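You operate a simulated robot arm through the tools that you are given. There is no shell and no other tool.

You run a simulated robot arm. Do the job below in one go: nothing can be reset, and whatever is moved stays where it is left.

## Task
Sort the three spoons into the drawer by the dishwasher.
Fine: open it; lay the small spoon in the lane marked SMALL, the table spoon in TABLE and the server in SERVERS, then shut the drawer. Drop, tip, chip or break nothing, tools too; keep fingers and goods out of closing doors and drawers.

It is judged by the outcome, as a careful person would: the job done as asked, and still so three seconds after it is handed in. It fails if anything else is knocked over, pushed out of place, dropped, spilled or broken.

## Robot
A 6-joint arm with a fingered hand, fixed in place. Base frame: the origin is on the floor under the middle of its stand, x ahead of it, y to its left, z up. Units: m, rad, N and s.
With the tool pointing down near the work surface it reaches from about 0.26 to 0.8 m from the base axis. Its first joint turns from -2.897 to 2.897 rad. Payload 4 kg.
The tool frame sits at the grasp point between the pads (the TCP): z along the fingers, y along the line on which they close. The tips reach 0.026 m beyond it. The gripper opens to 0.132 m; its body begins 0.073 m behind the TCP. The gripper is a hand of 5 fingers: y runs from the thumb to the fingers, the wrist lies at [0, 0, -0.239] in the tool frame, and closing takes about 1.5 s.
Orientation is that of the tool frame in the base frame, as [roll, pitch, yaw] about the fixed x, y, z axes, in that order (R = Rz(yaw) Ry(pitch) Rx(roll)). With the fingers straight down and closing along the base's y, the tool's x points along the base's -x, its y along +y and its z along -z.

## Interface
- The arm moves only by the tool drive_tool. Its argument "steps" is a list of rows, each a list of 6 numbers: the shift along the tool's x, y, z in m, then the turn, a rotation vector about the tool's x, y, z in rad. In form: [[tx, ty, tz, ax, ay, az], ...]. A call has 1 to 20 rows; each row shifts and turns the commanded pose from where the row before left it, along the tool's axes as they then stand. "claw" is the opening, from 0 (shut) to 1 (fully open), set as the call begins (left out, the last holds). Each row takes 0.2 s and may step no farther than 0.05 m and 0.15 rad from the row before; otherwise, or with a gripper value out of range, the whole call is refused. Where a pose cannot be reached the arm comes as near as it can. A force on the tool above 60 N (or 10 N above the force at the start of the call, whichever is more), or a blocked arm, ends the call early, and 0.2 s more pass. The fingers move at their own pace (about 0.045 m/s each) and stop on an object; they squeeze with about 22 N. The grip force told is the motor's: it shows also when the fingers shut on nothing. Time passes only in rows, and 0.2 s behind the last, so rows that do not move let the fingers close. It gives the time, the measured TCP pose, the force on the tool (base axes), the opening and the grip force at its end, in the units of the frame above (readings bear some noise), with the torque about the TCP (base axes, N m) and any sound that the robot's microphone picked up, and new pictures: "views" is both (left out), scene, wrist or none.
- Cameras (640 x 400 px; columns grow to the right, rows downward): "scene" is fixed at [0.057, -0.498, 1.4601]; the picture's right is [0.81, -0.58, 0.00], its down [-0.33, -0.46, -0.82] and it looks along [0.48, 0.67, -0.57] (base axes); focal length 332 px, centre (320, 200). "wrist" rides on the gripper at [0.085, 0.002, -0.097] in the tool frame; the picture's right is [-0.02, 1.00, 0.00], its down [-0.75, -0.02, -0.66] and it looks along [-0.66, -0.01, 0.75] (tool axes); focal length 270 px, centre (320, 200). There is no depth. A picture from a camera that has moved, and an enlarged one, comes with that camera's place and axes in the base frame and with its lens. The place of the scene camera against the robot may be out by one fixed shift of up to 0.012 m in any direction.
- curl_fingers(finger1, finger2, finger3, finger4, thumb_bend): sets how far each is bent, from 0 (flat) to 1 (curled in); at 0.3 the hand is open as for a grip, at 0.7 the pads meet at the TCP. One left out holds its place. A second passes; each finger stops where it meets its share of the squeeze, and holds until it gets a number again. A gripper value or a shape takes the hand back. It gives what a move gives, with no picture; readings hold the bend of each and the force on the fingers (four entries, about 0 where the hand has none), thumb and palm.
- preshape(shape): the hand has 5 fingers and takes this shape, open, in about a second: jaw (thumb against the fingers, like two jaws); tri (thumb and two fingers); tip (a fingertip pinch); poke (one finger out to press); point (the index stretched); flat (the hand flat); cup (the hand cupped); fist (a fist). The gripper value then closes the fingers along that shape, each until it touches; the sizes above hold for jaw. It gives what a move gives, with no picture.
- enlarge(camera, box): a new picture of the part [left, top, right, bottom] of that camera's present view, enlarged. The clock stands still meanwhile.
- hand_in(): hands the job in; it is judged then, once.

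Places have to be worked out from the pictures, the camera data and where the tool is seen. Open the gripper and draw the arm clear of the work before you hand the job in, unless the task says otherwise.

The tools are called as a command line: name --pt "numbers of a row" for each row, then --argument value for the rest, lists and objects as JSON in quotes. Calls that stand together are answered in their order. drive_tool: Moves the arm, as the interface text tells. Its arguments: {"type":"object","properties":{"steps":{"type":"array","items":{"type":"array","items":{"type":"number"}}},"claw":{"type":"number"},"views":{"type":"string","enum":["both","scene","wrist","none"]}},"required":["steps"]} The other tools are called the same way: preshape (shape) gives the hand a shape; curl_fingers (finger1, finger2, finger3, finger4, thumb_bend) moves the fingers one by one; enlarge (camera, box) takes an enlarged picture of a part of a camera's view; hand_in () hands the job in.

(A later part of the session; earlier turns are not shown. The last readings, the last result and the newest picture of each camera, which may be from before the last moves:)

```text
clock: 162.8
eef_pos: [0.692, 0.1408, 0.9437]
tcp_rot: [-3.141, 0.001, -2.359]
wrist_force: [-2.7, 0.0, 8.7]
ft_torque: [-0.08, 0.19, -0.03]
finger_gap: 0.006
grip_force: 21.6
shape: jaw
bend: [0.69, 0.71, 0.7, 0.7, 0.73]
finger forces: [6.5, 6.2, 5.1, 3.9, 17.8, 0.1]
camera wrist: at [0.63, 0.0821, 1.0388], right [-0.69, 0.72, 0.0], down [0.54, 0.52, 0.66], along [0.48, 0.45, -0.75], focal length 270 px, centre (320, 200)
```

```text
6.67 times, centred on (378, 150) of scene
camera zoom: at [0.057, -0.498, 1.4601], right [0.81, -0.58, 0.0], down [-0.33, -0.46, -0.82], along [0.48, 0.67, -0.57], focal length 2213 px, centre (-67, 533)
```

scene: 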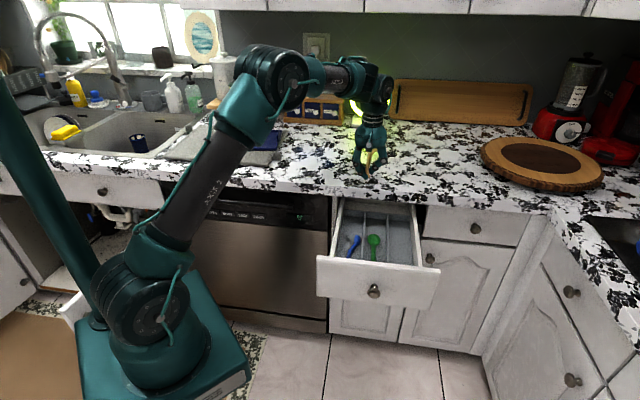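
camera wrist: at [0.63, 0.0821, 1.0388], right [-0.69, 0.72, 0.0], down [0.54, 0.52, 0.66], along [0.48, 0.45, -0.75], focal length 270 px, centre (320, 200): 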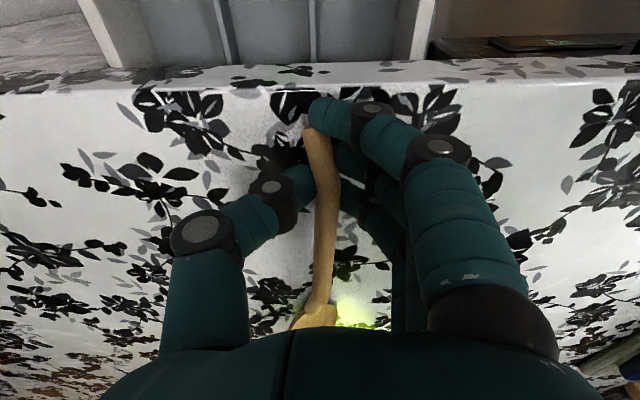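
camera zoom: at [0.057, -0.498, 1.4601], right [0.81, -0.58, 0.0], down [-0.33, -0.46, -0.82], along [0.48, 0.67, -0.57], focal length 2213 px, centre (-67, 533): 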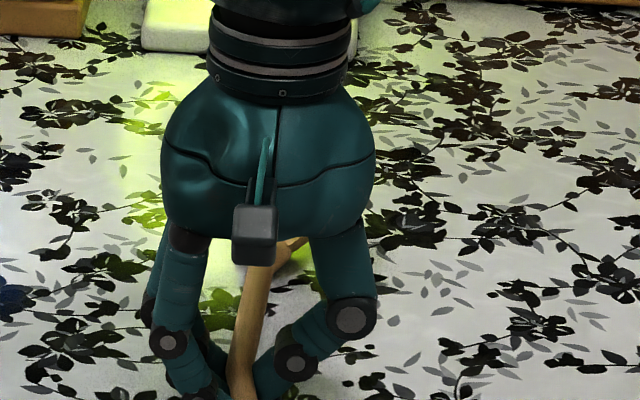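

Contact with the counter (about 9 N). I ease up 1 mm and open gradually so the server settles flat.

drive_tool --pt "0 0 -0.0012 0 0 0" --pt "0 0 0 0 0 0" --pt "0 0 0 0 0 0" --claw 0.12 --views "none"

drive_tool --pt "0 0 -0.001 0 0 0" --pt "0 0 -0.001 0 0 0" --pt "0 0 0 0 0 0" --pt "0 0 0 0 0 0" --claw 0.5 --views "wrist"

enlarge --camera "scene" --box '[330, 120, 426, 180]'

```text
clock: 163.6
eef_pos: [0.6906, 0.1406, 0.944]
tcp_rot: [3.141, -0.002, -2.36]
wrist_force: [-0.3, 0.2, 0.2]
ft_torque: [-0.01, -0.03, -0.02]
finger_gap: 0.0153
grip_force: 0.1
shape: jaw
bend: [0.72, 0.72, 0.72, 0.72, 0.7]
finger forces: [0.0, 0.0, 0.0, 0.0, 0.1, 0.0]
```

```text
clock: 164.6
eef_pos: [0.6916, 0.141, 0.946]
tcp_rot: [-3.142, 0.001, -2.36]
wrist_force: [0.5, -0.3, 0.3]
ft_torque: [0.02, 0.02, -0.01]
finger_gap: 0.0652
grip_force: 0.1
shape: jaw
bend: [0.73, 0.73, 0.73, 0.73, 0.7]
finger forces: [0.0, 0.0, 0.0, 0.0, 0.0, 0.1]
camera wrist: at [0.6303, 0.082, 1.0416], right [-0.69, 0.72, 0.0], down [0.54, 0.52, 0.66], along [0.48, 0.45, -0.75], focal length 270 px, centre (320, 200)
```

wrist: 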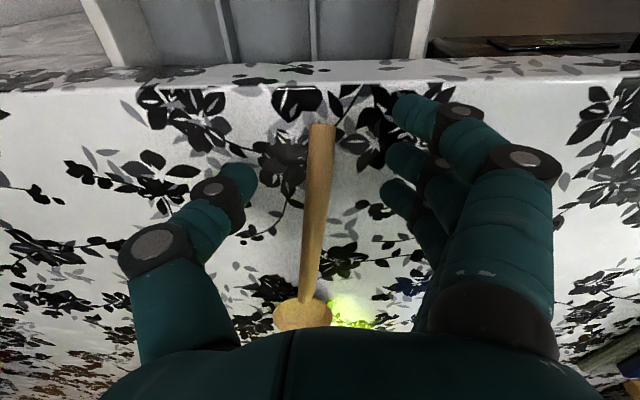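

```text
6.67 times, centred on (378, 150) of scene
camera zoom: at [0.057, -0.498, 1.4601], right [0.81, -0.58, 0.0], down [-0.33, -0.46, -0.82], along [0.48, 0.67, -0.57], focal length 2213 px, centre (-67, 533)
```

zoom: 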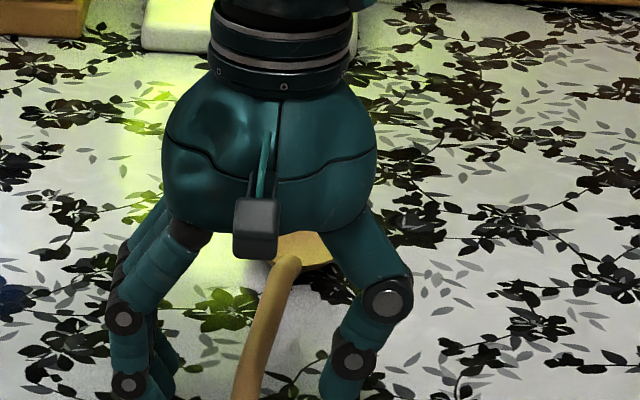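

The server has settled flat on the counter, closer to me. I rise and move along the handle toward its arch to look.

drive_tool --pt "0 0 -0.015 0 0 0" --pt "0 0 -0.02 0 0 0" --pt "-0.02 0.0 -0.01 0 0 0" --pt "-0.025 0.0 0 0 0 0" --pt "0 0 0 0 0 0" --claw 0.75 --views "wrist"

enlarge --camera "wrist" --box '[200, 40, 440, 330]'

enlarge --camera "scene" --box '[330, 110, 442, 180]'

```text
clock: 165.8
eef_pos: [0.723, 0.1726, 0.9927]
tcp_rot: [3.14, -0.001, -2.359]
wrist_force: [1.0, 0.5, 0.1]
ft_torque: [-0.01, -0.01, 0.0]
finger_gap: 0.0984
grip_force: 0.1
shape: jaw
bend: [0.64, 0.64, 0.64, 0.64, 0.6]
finger forces: [0.0, 0.0, 0.0, 0.0, 0.0, 0.1]
camera wrist: at [0.662, 0.1137, 1.0872], right [-0.69, 0.72, 0.0], down [0.54, 0.52, 0.66], along [0.48, 0.45, -0.75], focal length 270 px, centre (320, 200)
```

wrist: 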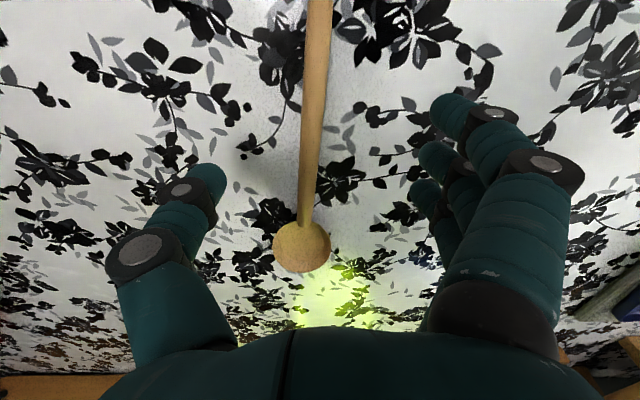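

```text
1.38 times, centred on (320, 185) of wrist
camera zoom: at [0.662, 0.1137, 1.0872], right [-0.69, 0.72, 0.0], down [0.54, 0.52, 0.66], along [0.48, 0.45, -0.75], focal length 373 px, centre (320, 221)
```

zoom: 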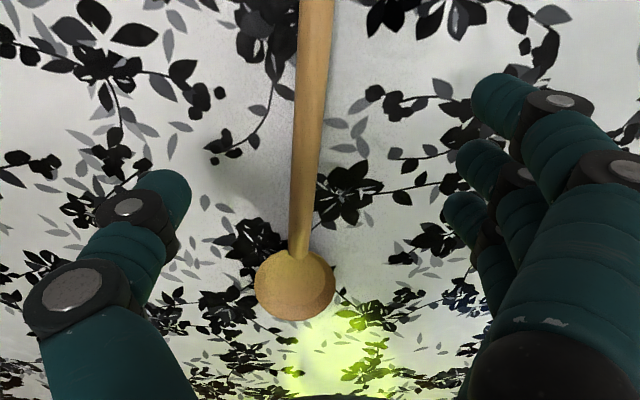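

```text
5.71 times, centred on (386, 145) of scene
camera zoom: at [0.057, -0.498, 1.4601], right [0.81, -0.58, 0.0], down [-0.33, -0.46, -0.82], along [0.48, 0.67, -0.57], focal length 1897 px, centre (-57, 514)
```

zoom: 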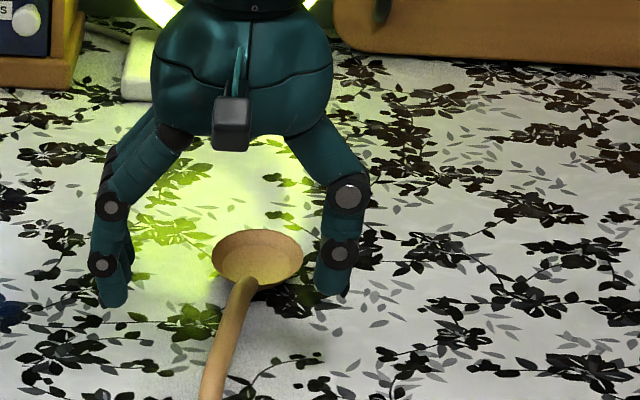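

The server lies about 6.4° turned with its handle arch near D≈0.66. I align the hand with the handle, centre over it, and check.

drive_tool --pt "-0.003 -0.008 0.005 0 0 0.056" --pt "0 0 0.005 0 0 0.056" --pt "0 0 0.01 0 0 0" --pt "0 0 0 0 0 0" --views "wrist"

enlarge --camera "wrist" --box '[200, 40, 440, 330]'

```text
clock: 166.8
eef_pos: [0.7303, 0.1677, 0.9706]
tcp_rot: [3.14, 0.003, -2.472]
wrist_force: [0.1, 1.0, -0.6]
ft_torque: [-0.01, -0.04, -0.04]
finger_gap: 0.0984
grip_force: 0.1
shape: jaw
bend: [0.64, 0.64, 0.64, 0.64, 0.6]
finger forces: [0.0, 0.0, 0.0, 0.0, 0.0, 0.0]
camera wrist: at [0.6634, 0.1173, 1.0662], right [-0.6, 0.8, 0.0], down [0.6, 0.45, 0.66], along [0.53, 0.4, -0.75], focal length 270 px, centre (320, 200)
```

wrist: 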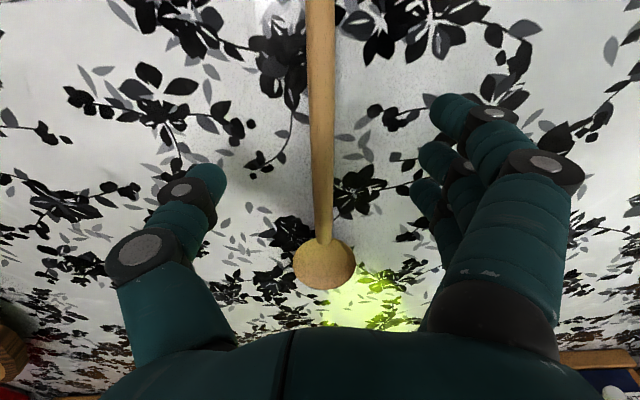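

```text
1.38 times, centred on (320, 185) of wrist
camera zoom: at [0.6634, 0.1173, 1.0662], right [-0.6, 0.8, 0.0], down [0.6, 0.45, 0.66], along [0.53, 0.4, -0.75], focal length 373 px, centre (320, 221)
```

zoom: 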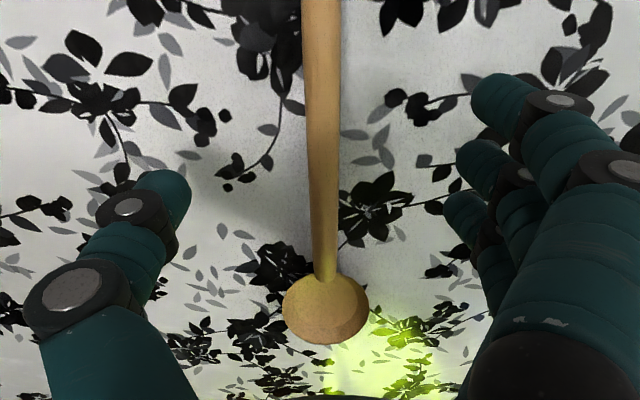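

The handle is centred and aligned. I lower to z≈0.952 and close.

drive_tool --pt "0 0 0.01 0 0 0" --pt "0 0 0.0086 0 0 0" --pt "0 0 0 0 0 0" --views "none"

drive_tool --pt "0 0 0 0 0 0" --pt "0 0 0 0 0 0" --pt "0 0 0 0 0 0" --pt "0 0 0 0 0 0" --pt "0 0 0 0 0 0" --pt "0 0 0 0 0 0" --pt "0 0 0 0 0 0" --claw 0 --views "wrist"

enlarge --camera "scene" --box '[330, 110, 442, 180]'

enlarge --camera "wrist" --box '[200, 40, 440, 330]'

```text
clock: 167.6
eef_pos: [0.7298, 0.1679, 0.9526]
tcp_rot: [3.142, 0.001, -2.473]
wrist_force: [0.0, 1.5, 0.5]
ft_torque: [-0.02, 0.01, -0.02]
finger_gap: 0.0986
grip_force: 0.1
shape: jaw
bend: [0.64, 0.64, 0.64, 0.64, 0.6]
finger forces: [0.0, 0.1, 0.0, 0.0, 0.0, 0.0]
```

```text
clock: 169.2
eef_pos: [0.7297, 0.1687, 0.9529]
tcp_rot: [-3.141, -0.001, -2.473]
wrist_force: [-0.4, 0.4, 0.0]
ft_torque: [-0.01, 0.04, 0.03]
finger_gap: 0.0078
grip_force: 21.9
shape: jaw
bend: [0.71, 0.71, 0.71, 0.71, 0.7]
finger forces: [4.9, 4.8, 5.0, 4.9, 19.5, 0.0]
camera wrist: at [0.6632, 0.1175, 1.0476], right [-0.6, 0.8, 0.0], down [0.6, 0.45, 0.66], along [0.52, 0.4, -0.75], focal length 270 px, centre (320, 200)
```

wrist: 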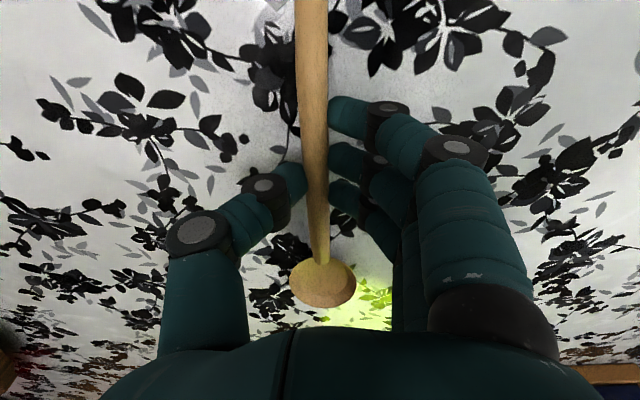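

```text
5.71 times, centred on (386, 145) of scene
camera zoom: at [0.057, -0.498, 1.4601], right [0.81, -0.58, 0.0], down [-0.33, -0.46, -0.82], along [0.48, 0.67, -0.57], focal length 1897 px, centre (-57, 514)
```

zoom: 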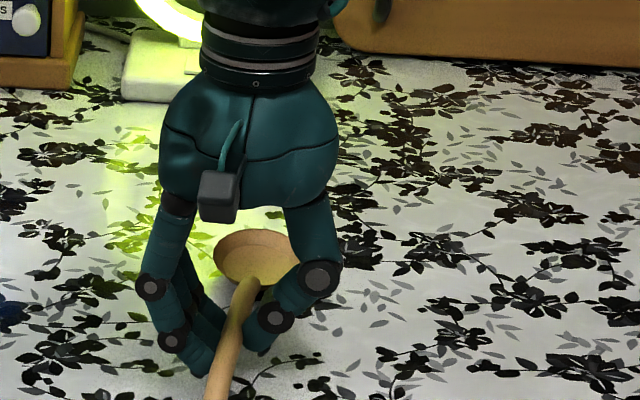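

```text
1.38 times, centred on (320, 185) of wrist
camera zoom: at [0.6632, 0.1175, 1.0476], right [-0.6, 0.8, 0.0], down [0.6, 0.45, 0.66], along [0.52, 0.4, -0.75], focal length 373 px, centre (320, 221)
```

zoom: 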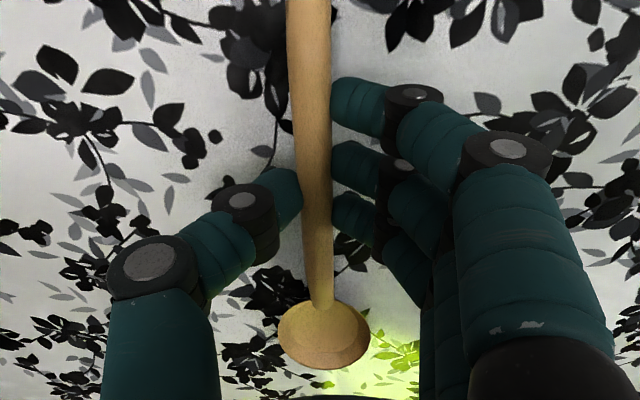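

A perfect even grip, with the server still level. I lift slowly and carry it toward the SERVERS lane at an easy pace, adding a couple of degrees of turn to suit the lane.

drive_tool --pt "0 0 -0.01 0 0 0" --pt "0 0 -0.015 0 0 0" --pt "0 0 -0.015 0 0 0" --pt "0 0 -0.012 0 0 0" --pt "0.0186 -0.0096 0 0 0 0" --pt "0.0186 -0.0096 0 0 0 0" --pt "0.0186 -0.0096 0 0 0 0" --pt "0.0186 -0.0096 0 0 0 0" --pt "0.0186 -0.0096 0 0 0 0" --pt "0.0186 -0.0096 0 0 0 0" --pt "0.0186 -0.0096 0 0 0 0" --pt "0 0 0 0 0 0"

```text
clock: 171.8
eef_pos: [0.6701, 0.0338, 1.0041]
tcp_rot: [3.141, 0.001, -2.471]
wrist_force: [-0.4, -0.6, 0.0]
ft_torque: [-0.05, 0.06, 0.0]
finger_gap: 0.0079
grip_force: 22.4
shape: jaw
bend: [0.71, 0.71, 0.71, 0.71, 0.7]
finger forces: [4.9, 5.0, 4.9, 4.9, 19.4, 0.0]
camera wrist: at [0.6027, -0.0167, 1.1001], right [-0.6, 0.8, 0.0], down [0.6, 0.45, 0.66], along [0.53, 0.4, -0.75], focal length 270 px, centre (320, 200)
```

scene: 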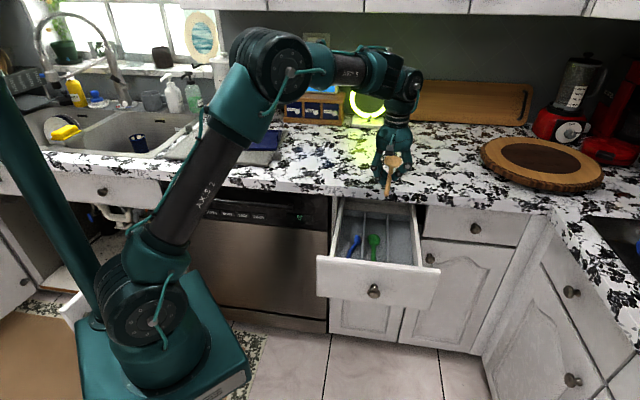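
wrist: 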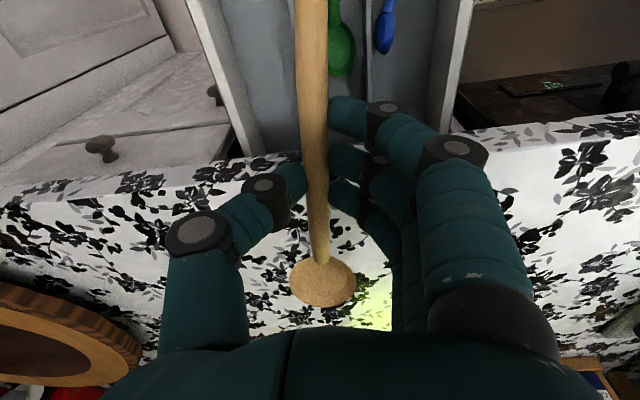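

The server is steady in the hand. I continue at the same pace to just above the SERVERS lane.

drive_tool --pt "0.0186 -0.0096 0 0 0 0" --pt "0.0186 -0.0096 0 0 0 0" --pt "0.0186 -0.0096 0 0 0 0" --pt "0.0186 -0.0096 0 0 0 0" --pt "0.0186 -0.0096 0 0 0 0" --pt "0.0188 -0.0095 0 0 0 0" --pt "0 0 0 0 0 0.04" --pt "0 0 0 0 0 0"

enlarge --camera "wrist" --box '[160, 0, 480, 300]'

enlarge --camera "scene" --box '[320, 130, 460, 290]'

```text
clock: 173.6
eef_pos: [0.6185, -0.0791, 1.0036]
tcp_rot: [-3.141, 0.001, -2.513]
wrist_force: [-0.5, -0.9, -1.1]
ft_torque: [-0.07, 0.03, 0.0]
finger_gap: 0.0079
grip_force: 21.2
shape: jaw
bend: [0.71, 0.71, 0.71, 0.71, 0.7]
finger forces: [4.8, 4.9, 4.8, 4.9, 19.4, 0.0]
camera wrist: at [0.5492, -0.1284, 1.0999], right [-0.57, 0.82, 0.0], down [0.62, 0.43, 0.66], along [0.54, 0.38, -0.75], focal length 270 px, centre (320, 200)
```

scene: 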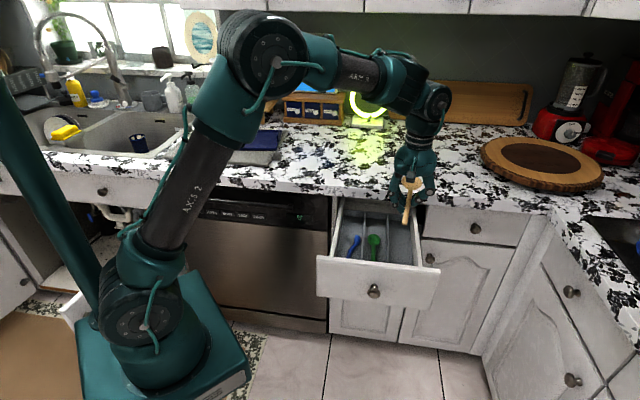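
wrist: 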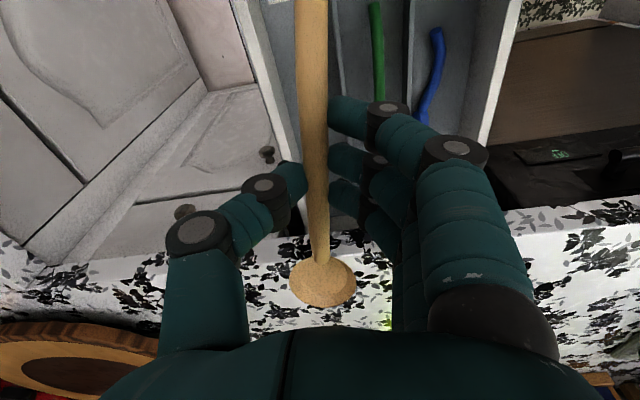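

```text
1.33 times, centred on (320, 150) of wrist
camera zoom: at [0.5492, -0.1284, 1.0999], right [-0.57, 0.82, 0.0], down [0.62, 0.43, 0.66], along [0.54, 0.38, -0.75], focal length 360 px, centre (320, 267)
```

zoom: 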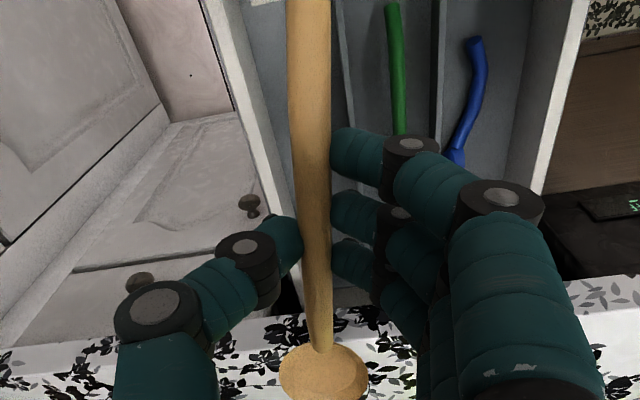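

```text
2.50 times, centred on (390, 210) of scene
camera zoom: at [0.057, -0.498, 1.4601], right [0.81, -0.58, 0.0], down [-0.33, -0.46, -0.82], along [0.48, 0.67, -0.57], focal length 830 px, centre (145, 175)
```

zoom: 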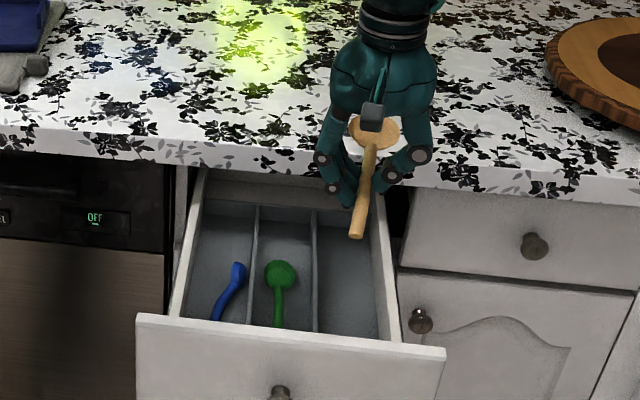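

The server hangs over the SERVERS lane, 9° turned, handle end toward the divider and bowl toward the wall. I lower it slowly to z≈0.87 and check the fit.

drive_tool --pt "0 0 0.015 0 0 0" --pt "0 0 0.018 0 0 0" --pt "0 0 0.018 0 0 0" --pt "0 0 0.018 0 0 0" --pt "0 0 0.018 0 0 0" --pt "0 0 0.018 0 0 0" --pt "0 0 0.015 0 0 0" --pt "0 0 0.01 0 0 0" --pt "0 0 0 0 0 0"

enlarge --camera "wrist" --box '[160, 0, 480, 300]'

enlarge --camera "scene" --box '[330, 180, 450, 290]'

```text
clock: 175.6
eef_pos: [0.6188, -0.0791, 0.8744]
tcp_rot: [3.14, 0.001, -2.51]
wrist_force: [0.6, -1.1, -0.2]
ft_torque: [0.0, 0.04, -0.01]
finger_gap: 0.0078
grip_force: 22.4
shape: jaw
bend: [0.71, 0.71, 0.71, 0.71, 0.7]
finger forces: [5.0, 4.9, 4.8, 4.9, 19.5, 0.1]
camera wrist: at [0.5494, -0.1276, 0.9698], right [-0.57, 0.82, 0.0], down [0.62, 0.43, 0.66], along [0.54, 0.38, -0.75], focal length 270 px, centre (320, 200)
```

scene: 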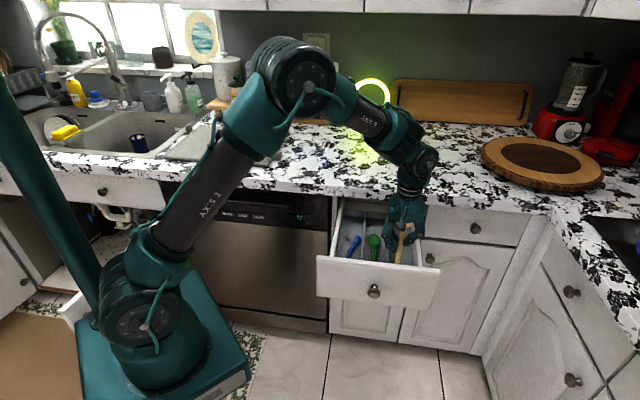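
wrist: 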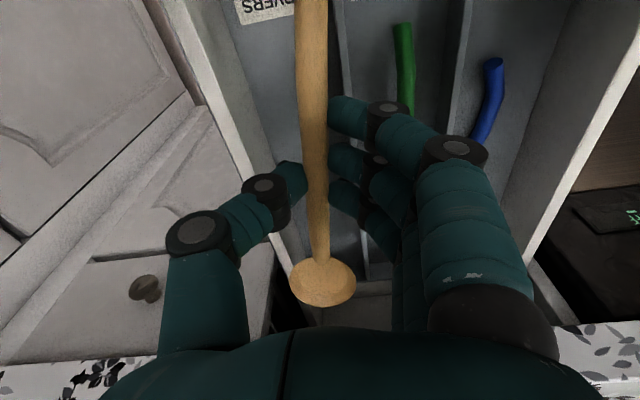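

```text
1.33 times, centred on (320, 150) of wrist
camera zoom: at [0.5494, -0.1276, 0.9698], right [-0.57, 0.82, 0.0], down [0.62, 0.43, 0.66], along [0.54, 0.38, -0.75], focal length 360 px, centre (320, 267)
```

zoom: 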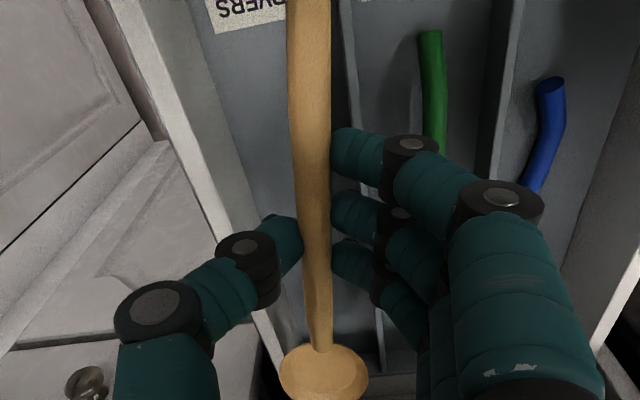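

```text
3.64 times, centred on (390, 235) of scene
camera zoom: at [0.057, -0.498, 1.4601], right [0.81, -0.58, 0.0], down [-0.33, -0.46, -0.82], along [0.48, 0.67, -0.57], focal length 1207 px, centre (66, 73)
```

zoom: 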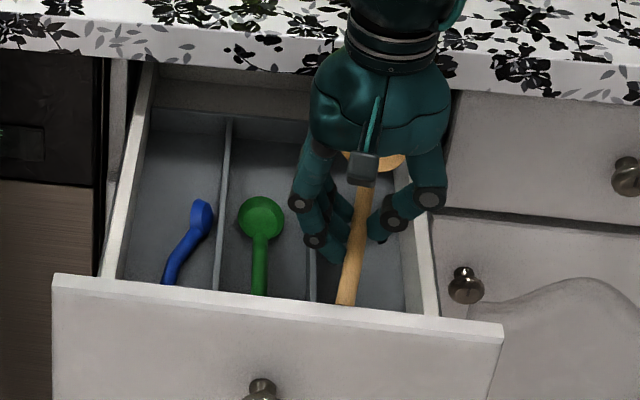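

The fit looks right: handle end just inside the divider, bowl clear of the wall. I lower further in small steps to z≈0.812.

drive_tool --pt "0 0 0.012 0 0 0" --pt "0 0 0.012 0 0 0" --pt "0 0 0.012 0 0 0" --pt "0 0 0.01 0 0 0" --pt "0 0 0.008 0 0 0" --pt "0 0 0.006 0 0 0" --pt "0 0 0 0 0 0"

enlarge --camera "wrist" --box '[160, 0, 480, 300]'

enlarge --camera "scene" --box '[340, 190, 440, 280]'

```text
clock: 177.2
eef_pos: [0.6177, -0.079, 0.8138]
tcp_rot: [3.141, 0.001, -2.512]
wrist_force: [0.3, 0.4, -0.9]
ft_torque: [-0.03, 0.04, -0.01]
finger_gap: 0.0077
grip_force: 22.1
shape: jaw
bend: [0.71, 0.71, 0.71, 0.71, 0.7]
finger forces: [4.7, 4.9, 4.9, 4.9, 19.5, 0.0]
camera wrist: at [0.5496, -0.1276, 0.9095], right [-0.57, 0.82, 0.0], down [0.62, 0.43, 0.66], along [0.54, 0.38, -0.75], focal length 270 px, centre (320, 200)
```

scene: 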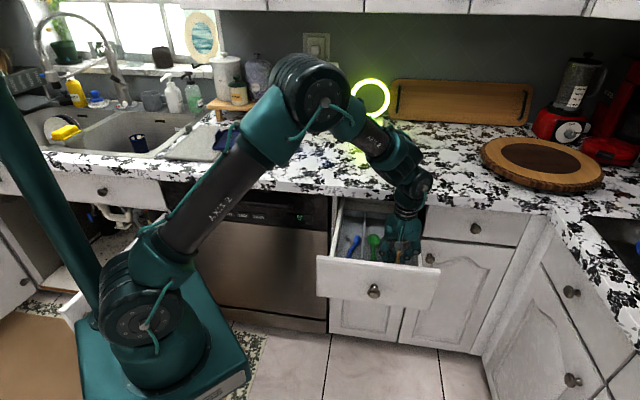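
wrist: 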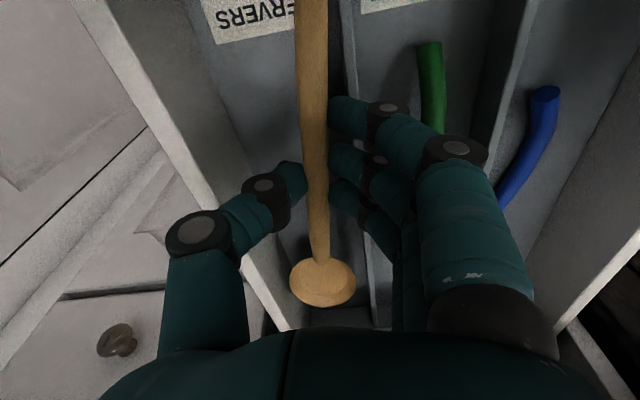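

```text
1.33 times, centred on (320, 150) of wrist
camera zoom: at [0.5496, -0.1276, 0.9095], right [-0.57, 0.82, 0.0], down [0.62, 0.43, 0.66], along [0.54, 0.38, -0.75], focal length 360 px, centre (320, 267)
```

zoom: 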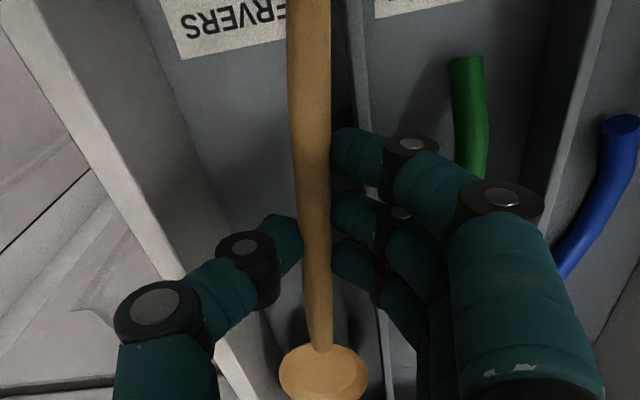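

```text
4.44 times, centred on (390, 235) of scene
camera zoom: at [0.057, -0.498, 1.4601], right [0.81, -0.58, 0.0], down [-0.33, -0.46, -0.82], along [0.48, 0.67, -0.57], focal length 1475 px, centre (9, 44)
```

zoom: 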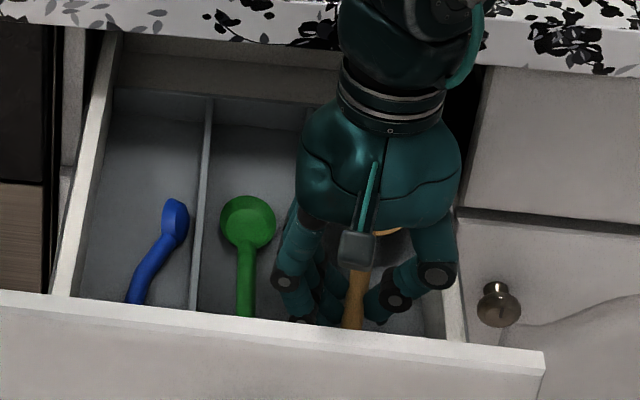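

Still no contact at 0.814 with the thumb passing over the wall top. I step down slowly and read forces.

drive_tool --pt "0 0 0.003 0 0 0" --pt "0 0 0.003 0 0 0" --pt "0 0 0 0 0 0" --views "none"

drive_tool --pt "0 0 0.002 0 0 0" --pt "0 0 0.002 0 0 0" --pt "0 0 0 0 0 0" --views "none"

```text
clock: 178.0
eef_pos: [0.6176, -0.0793, 0.8069]
tcp_rot: [-3.139, 0.001, -2.51]
wrist_force: [0.2, 0.4, 0.0]
ft_torque: [-0.01, 0.02, 0.0]
finger_gap: 0.0079
grip_force: 22.0
shape: jaw
bend: [0.71, 0.71, 0.71, 0.71, 0.7]
finger forces: [5.0, 4.8, 4.9, 4.9, 19.5, 0.0]
```

```text
clock: 178.8
eef_pos: [0.6178, -0.0784, 0.8041]
tcp_rot: [3.141, 0.0, -2.51]
wrist_force: [-1.0, 0.5, -0.7]
ft_torque: [-0.05, 0.06, 0.0]
finger_gap: 0.0078
grip_force: 22.3
shape: jaw
bend: [0.71, 0.71, 0.71, 0.71, 0.7]
finger forces: [4.9, 4.9, 4.9, 4.9, 19.5, 0.0]
```

Free at 0.804. I go on in 2 mm steps.

drive_tool --pt "0 0 0.002 0 0 0" --pt "0 0 0 0 0 0" --views "none"

drive_tool --pt "0 0 0.002 0 0 0" --pt "0 0 0 0 0 0" --views "none"

drive_tool --pt "0 0 0.002 0 0 0" --pt "0 0 0 0 0 0" --views "wrist"

```text
clock: 179.4
eef_pos: [0.6186, -0.0802, 0.8007]
tcp_rot: [-3.141, 0.001, -2.512]
wrist_force: [0.3, 0.9, -1.1]
ft_torque: [-0.03, 0.04, -0.03]
finger_gap: 0.0076
grip_force: 22.4
shape: jaw
bend: [0.71, 0.71, 0.71, 0.71, 0.7]
finger forces: [4.8, 5.0, 4.9, 5.0, 19.6, 0.1]
```

```text
clock: 180.0
eef_pos: [0.6189, -0.0788, 0.8007]
tcp_rot: [3.141, 0.002, -2.512]
wrist_force: [0.0, 0.4, -0.8]
ft_torque: [-0.02, 0.06, -0.01]
finger_gap: 0.0079
grip_force: 22.0
shape: jaw
bend: [0.71, 0.71, 0.71, 0.71, 0.7]
finger forces: [4.9, 4.9, 5.0, 4.9, 19.5, 0.0]
```

```text
clock: 180.6
eef_pos: [0.6185, -0.0789, 0.7976]
tcp_rot: [3.141, 0.003, -2.511]
wrist_force: [0.1, 0.1, 0.2]
ft_torque: [-0.04, 0.04, 0.02]
finger_gap: 0.008
grip_force: 21.7
shape: jaw
bend: [0.71, 0.71, 0.71, 0.71, 0.7]
finger forces: [6.0, 4.9, 4.8, 5.2, 19.9, 0.1]
camera wrist: at [0.5499, -0.1278, 0.8939], right [-0.57, 0.82, 0.0], down [0.62, 0.43, 0.66], along [0.54, 0.38, -0.75], focal length 270 px, centre (320, 200)
```

wrist: 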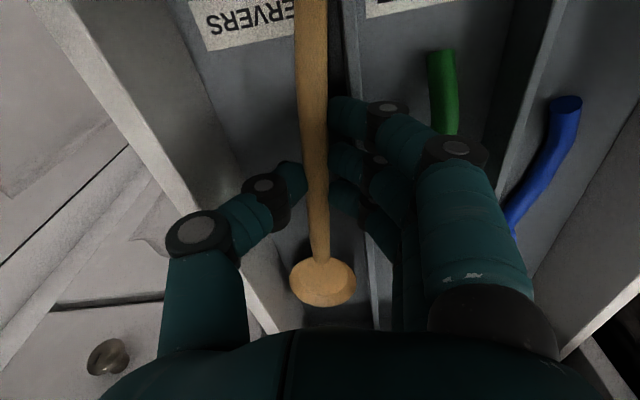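

A first faint touch shows on finger 1 (on the low divider). I lower 1.5 mm more to see how much room remains.

drive_tool --pt "0 0 0.0015 0 0 0" --pt "0 0 0 0 0 0" --views "none"

enlarge --camera "wrist" --box '[200, 0, 440, 320]'

```text
clock: 181.2
eef_pos: [0.6187, -0.0798, 0.7969]
tcp_rot: [-3.141, 0.001, -2.512]
wrist_force: [1.5, -0.4, 4.5]
ft_torque: [-0.08, 0.23, -0.02]
finger_gap: 0.0079
grip_force: 22.1
shape: jaw
bend: [0.71, 0.71, 0.71, 0.71, 0.7]
finger forces: [11.6, 4.8, 4.9, 5.7, 21.9, 0.0]
```

```text
1.25 times, centred on (320, 160) of wrist
camera zoom: at [0.55, -0.1279, 0.8926], right [-0.57, 0.82, 0.0], down [0.62, 0.43, 0.66], along [0.54, 0.38, -0.75], focal length 338 px, centre (320, 250)
```

zoom: 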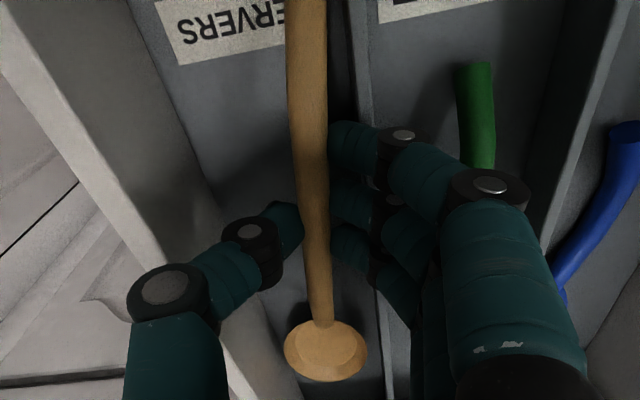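

Finger 1 now rests on the divider, so this is as low as the hand goes; the server's underside is within about a centimetre of the floor. I ease off 1 mm and open slowly by a few millimetres.

drive_tool --pt "0 0 -0.001 0 0 0" --pt "0 0 0 0 0 0" --claw 0.07 --views "none"

drive_tool --pt "0 0 0 0 0 0" --pt "0 0 0 0 0 0" --claw 0.11 --views "wrist"

enlarge --camera "wrist" --box '[200, 0, 440, 320]'

```text
clock: 181.8
eef_pos: [0.6183, -0.08, 0.7967]
tcp_rot: [3.14, 0.0, -2.51]
wrist_force: [1.5, -1.7, 1.3]
ft_torque: [-0.05, 0.06, 0.07]
finger_gap: 0.0096
grip_force: 0.1
shape: jaw
bend: [0.72, 0.71, 0.71, 0.71, 0.7]
finger forces: [2.6, 0.4, 0.3, 0.7, 1.9, 0.0]
```

```text
clock: 182.4
eef_pos: [0.6178, -0.079, 0.7981]
tcp_rot: [-3.141, 0.0, -2.511]
wrist_force: [0.9, -2.3, 2.3]
ft_torque: [-0.04, 0.06, 0.05]
finger_gap: 0.0136
grip_force: 0.1
shape: jaw
bend: [0.73, 0.72, 0.72, 0.72, 0.7]
finger forces: [2.1, 0.9, 0.0, 0.0, 0.0, 0.0]
camera wrist: at [0.5497, -0.1281, 0.8934], right [-0.57, 0.82, 0.0], down [0.62, 0.43, 0.66], along [0.54, 0.38, -0.75], focal length 270 px, centre (320, 200)
```

wrist: 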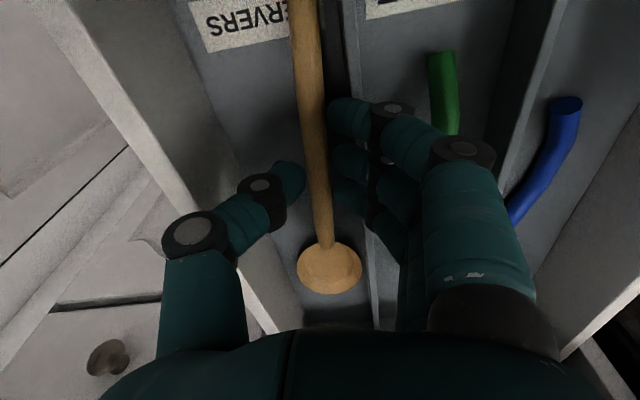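

```text
1.25 times, centred on (320, 160) of wrist
camera zoom: at [0.5497, -0.1281, 0.8934], right [-0.57, 0.82, 0.0], down [0.62, 0.43, 0.66], along [0.54, 0.38, -0.75], focal length 338 px, centre (320, 250)
```

zoom: 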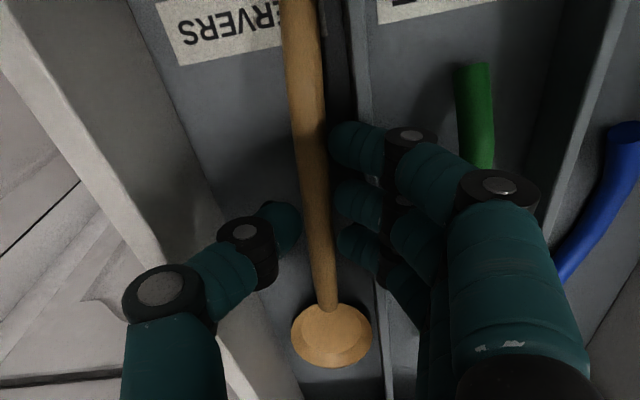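

The server has settled onto the lane floor. I open a little more and rise straight up.

drive_tool --pt "0 0 0 0 0 0" --pt "0 0 0 0 0 0" --pt "0 0 -0.004 0 0 0" --pt "0 0 -0.008 0 0 0" --pt "0 0 -0.012 0 0 0" --pt "0 0 -0.02 0 0 0" --pt "0 0 -0.03 0 0 0" --pt "0 0 -0.04 0 0 0" --pt "0 0 -0.045 0 0 0" --pt "0 0 -0.045 0 0 0" --pt "0 0 0 0 0 0" --claw 0.16

enlarge --camera "scene" --box '[330, 195, 440, 285]'

enlarge --camera "wrist" --box '[180, 0, 500, 220]'

```text
clock: 184.8
eef_pos: [0.6171, -0.0808, 1.0007]
tcp_rot: [-3.142, 0.001, -2.512]
wrist_force: [-0.9, -0.2, 0.1]
ft_torque: [-0.03, 0.0, 0.0]
finger_gap: 0.0208
grip_force: 0.1
shape: jaw
bend: [0.73, 0.73, 0.73, 0.72, 0.7]
finger forces: [0.1, 0.0, 0.0, 0.0, 0.1, 0.1]
camera wrist: at [0.5492, -0.1292, 1.0971], right [-0.57, 0.82, 0.0], down [0.62, 0.43, 0.66], along [0.54, 0.38, -0.75], focal length 270 px, centre (320, 200)
```

scene: 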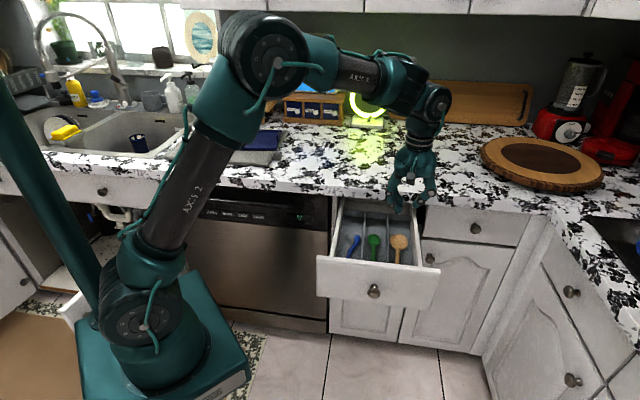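
wrist: 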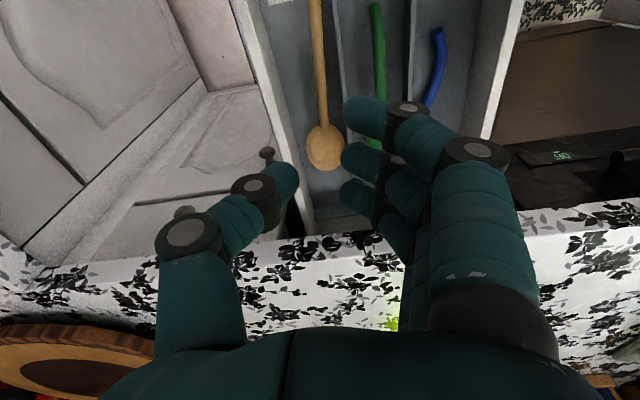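

```text
4.44 times, centred on (385, 240) of scene
camera zoom: at [0.057, -0.498, 1.4601], right [0.81, -0.58, 0.0], down [-0.33, -0.46, -0.82], along [0.48, 0.67, -0.57], focal length 1475 px, centre (31, 22)
```

zoom: 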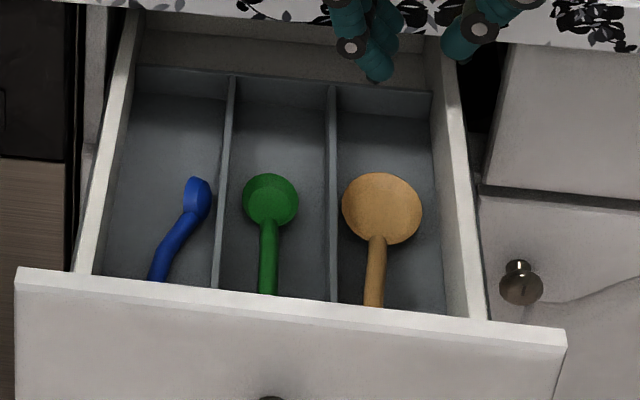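

```text
1.82 times, centred on (340, 110) of wrist
camera zoom: at [0.5492, -0.1292, 1.0971], right [-0.57, 0.82, 0.0], down [0.62, 0.43, 0.66], along [0.54, 0.38, -0.75], focal length 491 px, centre (284, 364)
```

zoom: 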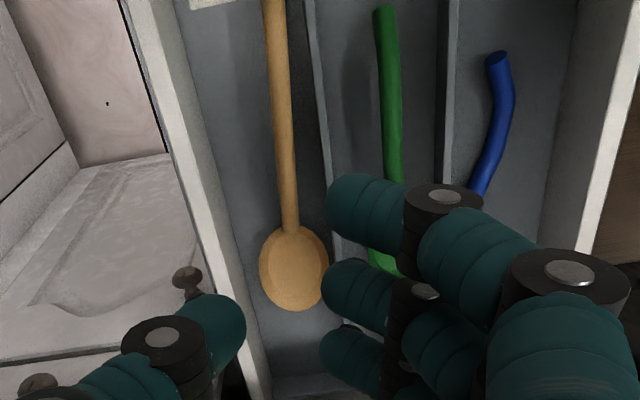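

All three spoons lie in their marked lanes. Now to shut the drawer: I close the hand, square it up, and draw it back in front of the drawer at height.

drive_tool --pt "0 0 -0.01 0 0 -0.078" --pt "0 0 -0.01 0 0 -0.078" --pt "0.03 0 0 0 0 0" --pt "0.03 0 0 0 0 0" --pt "0.03 0 0 0 0 0" --pt "0.03 0 0 0 0 0" --pt "0 0 0 0 0 0" --claw 0

```text
clock: 186.4
eef_pos: [0.5323, -0.1654, 1.0223]
tcp_rot: [3.141, 0.001, -2.356]
wrist_force: [0.5, 0.4, 0.2]
ft_torque: [0.01, -0.02, 0.0]
finger_gap: 0.0001
grip_force: 21.9
shape: jaw
bend: [0.66, 0.6, 0.6, 0.66, 0.66]
finger forces: [0.0, 0.1, 0.1, 0.0, 0.0, 0.0]
camera wrist: at [0.4719, -0.2238, 1.1174], right [-0.69, 0.72, 0.0], down [0.54, 0.52, 0.66], along [0.48, 0.46, -0.75], focal length 270 px, centre (320, 200)
```

scene: 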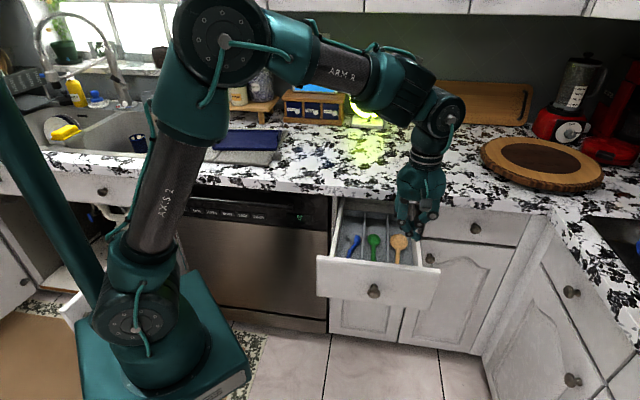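
wrist: 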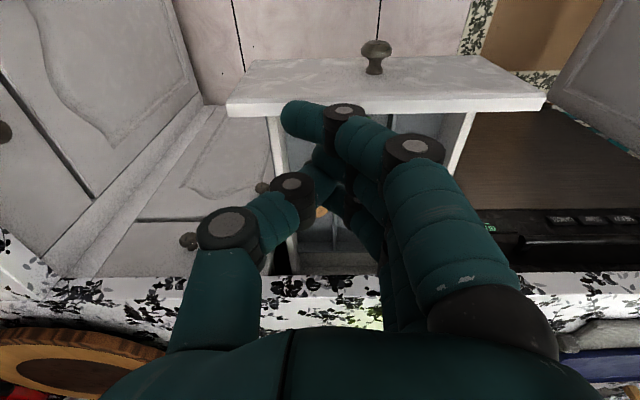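

The panel's outer face is at about D≈0.27. I draw back to D≈0.20 and tilt the closed hand forward about 40° at this height.

drive_tool --pt "0.02 0 0 0 0 0" --pt "0.02 0 0 0 0 0" --pt "0.02 0 0 0 0 0" --pt "0 0 0 0 -0.14 0" --pt "0 0 0 0 -0.14 0" --pt "0 0 0 0 -0.14 0" --pt "0 0 0 0 -0.14 0" --pt "0 0 0 0 -0.14 0" --pt "0 0 0 0 0 0"

```text
clock: 188.4
eef_pos: [0.4913, -0.2071, 1.022]
tcp_rot: [3.141, 0.702, -2.355]
wrist_force: [-0.6, 0.4, -0.2]
ft_torque: [0.03, 0.03, 0.03]
finger_gap: 0.0
grip_force: 21.8
shape: jaw
bend: [0.66, 0.6, 0.6, 0.66, 0.66]
finger forces: [0.0, 0.0, 0.1, 0.0, 0.0, 0.0]
camera wrist: at [0.4002, -0.2957, 1.0396], right [-0.7, 0.72, 0.01], down [0.12, 0.09, 0.99], along [0.71, 0.69, -0.15], focal length 270 px, centre (320, 200)
```

scene: 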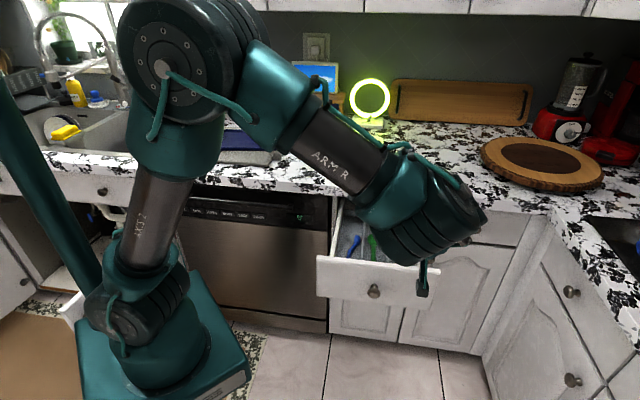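
wrist: 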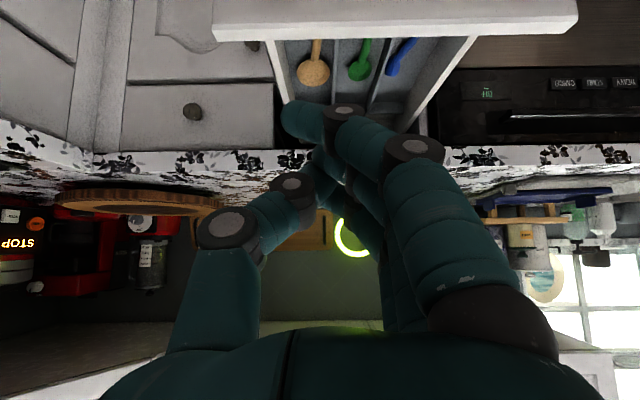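

All spoons are visible in their lanes, and the posture is comfortable. I lower the closed hand in front of the panel to z≈0.80, right of the knob.

drive_tool --pt "0.0263 0 0.0262 0 0 0" --pt "0.0263 0 0.0262 0 0 0" --pt "0.0263 0 0.0262 0 0 0" --pt "0.0263 0 0.0262 0 0 0" --pt "0.0263 0 0.0262 0 0 0" --pt "0.0263 0 0.0262 0 0 0" --pt "0 0 0 0 0 0"

```text
clock: 190.0
eef_pos: [0.4779, -0.2201, 0.7993]
tcp_rot: [-3.141, 0.699, -2.358]
wrist_force: [0.3, -1.3, -0.1]
ft_torque: [-0.01, 0.05, -0.01]
finger_gap: 0.0
grip_force: 21.7
shape: jaw
bend: [0.66, 0.6, 0.6, 0.66, 0.66]
finger forces: [0.0, 0.0, 0.0, 0.0, 0.0, 0.0]
camera wrist: at [0.387, -0.3089, 0.8179], right [-0.7, 0.72, 0.01], down [0.12, 0.1, 0.99], along [0.71, 0.69, -0.15], focal length 270 px, centre (320, 200)
```

scene: 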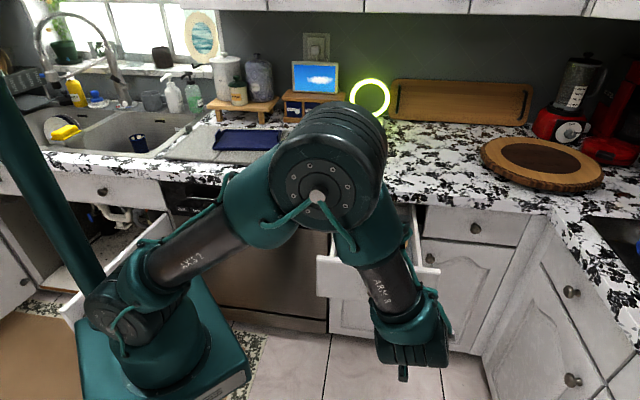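
wrist: 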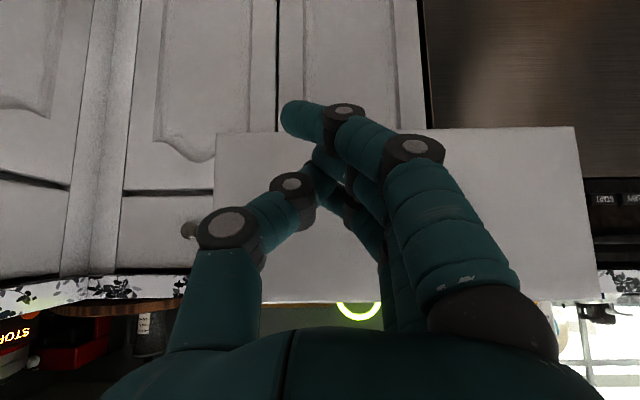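

The hand is in front of the panel, but its right-hand knuckles would meet the knob. I shift 2.6 cm right, then advance gently until contact.

drive_tool --pt "0 -0.013 0 0 0 0" --pt "0 -0.0135 0 0 0 0" --pt "-0.0115 0 0.0096 0 0 0" --pt "-0.0115 0 0.0096 0 0 0" --pt "-0.0077 0 0.0064 0 0 0" --pt "0 0 0 0 0 0"

```text
clock: 191.4
eef_pos: [0.5239, -0.2102, 0.8004]
tcp_rot: [3.14, 0.702, -2.355]
wrist_force: [-0.7, 0.4, -0.1]
ft_torque: [-0.02, 0.01, 0.02]
finger_gap: 0.0
grip_force: 22.1
shape: jaw
bend: [0.66, 0.6, 0.6, 0.66, 0.66]
finger forces: [0.1, 0.1, 0.1, 0.1, 0.0, 0.0]
camera wrist: at [0.4338, -0.2997, 0.8183], right [-0.7, 0.72, 0.01], down [0.12, 0.1, 0.99], along [0.71, 0.69, -0.15], focal length 270 px, centre (320, 200)
```

scene: 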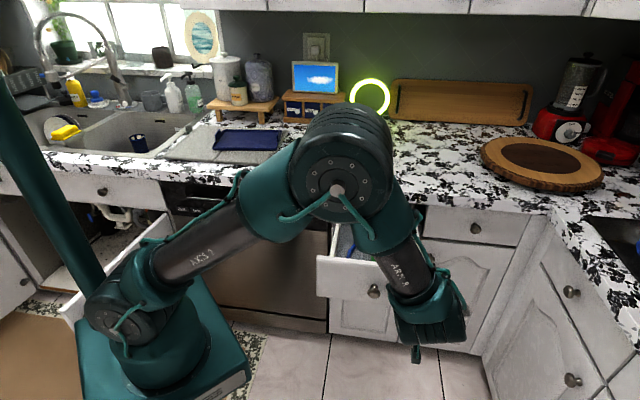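
wrist: 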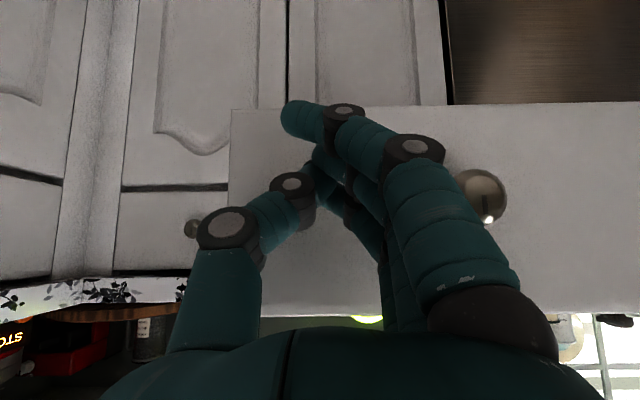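

The knob is clear to the side and there is still no contact. I advance 3 cm in small steps.

drive_tool --pt "-0.0077 0 0.0064 0 0 0" --pt "-0.0077 0 0.0064 0 0 0" --pt "-0.0077 0 0.0064 0 0 0" --pt "0 0 0 0 0 0" --views "wrist"

```text
clock: 192.4
eef_pos: [0.5456, -0.1905, 0.7996]
tcp_rot: [-3.141, 0.702, -2.357]
wrist_force: [-0.7, -0.9, 1.0]
ft_torque: [0.03, 0.0, -0.04]
finger_gap: 0.0001
grip_force: 21.9
shape: jaw
bend: [0.66, 0.6, 0.6, 0.66, 0.66]
finger forces: [0.0, 0.1, 0.1, 1.0, 0.0, 0.1]
camera wrist: at [0.4553, -0.2786, 0.8185], right [-0.7, 0.72, 0.01], down [0.12, 0.1, 0.99], along [0.71, 0.69, -0.15], focal length 270 px, centre (320, 200)
```

wrist: 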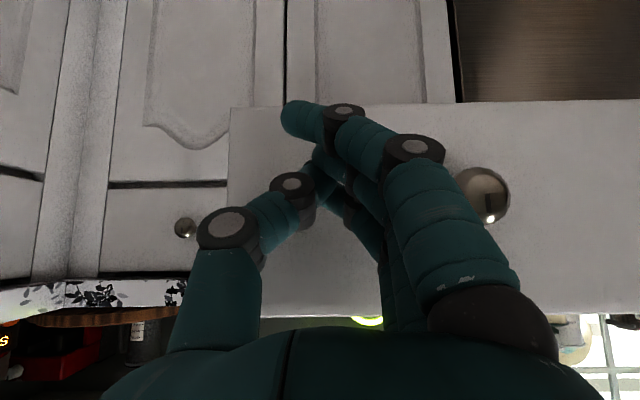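

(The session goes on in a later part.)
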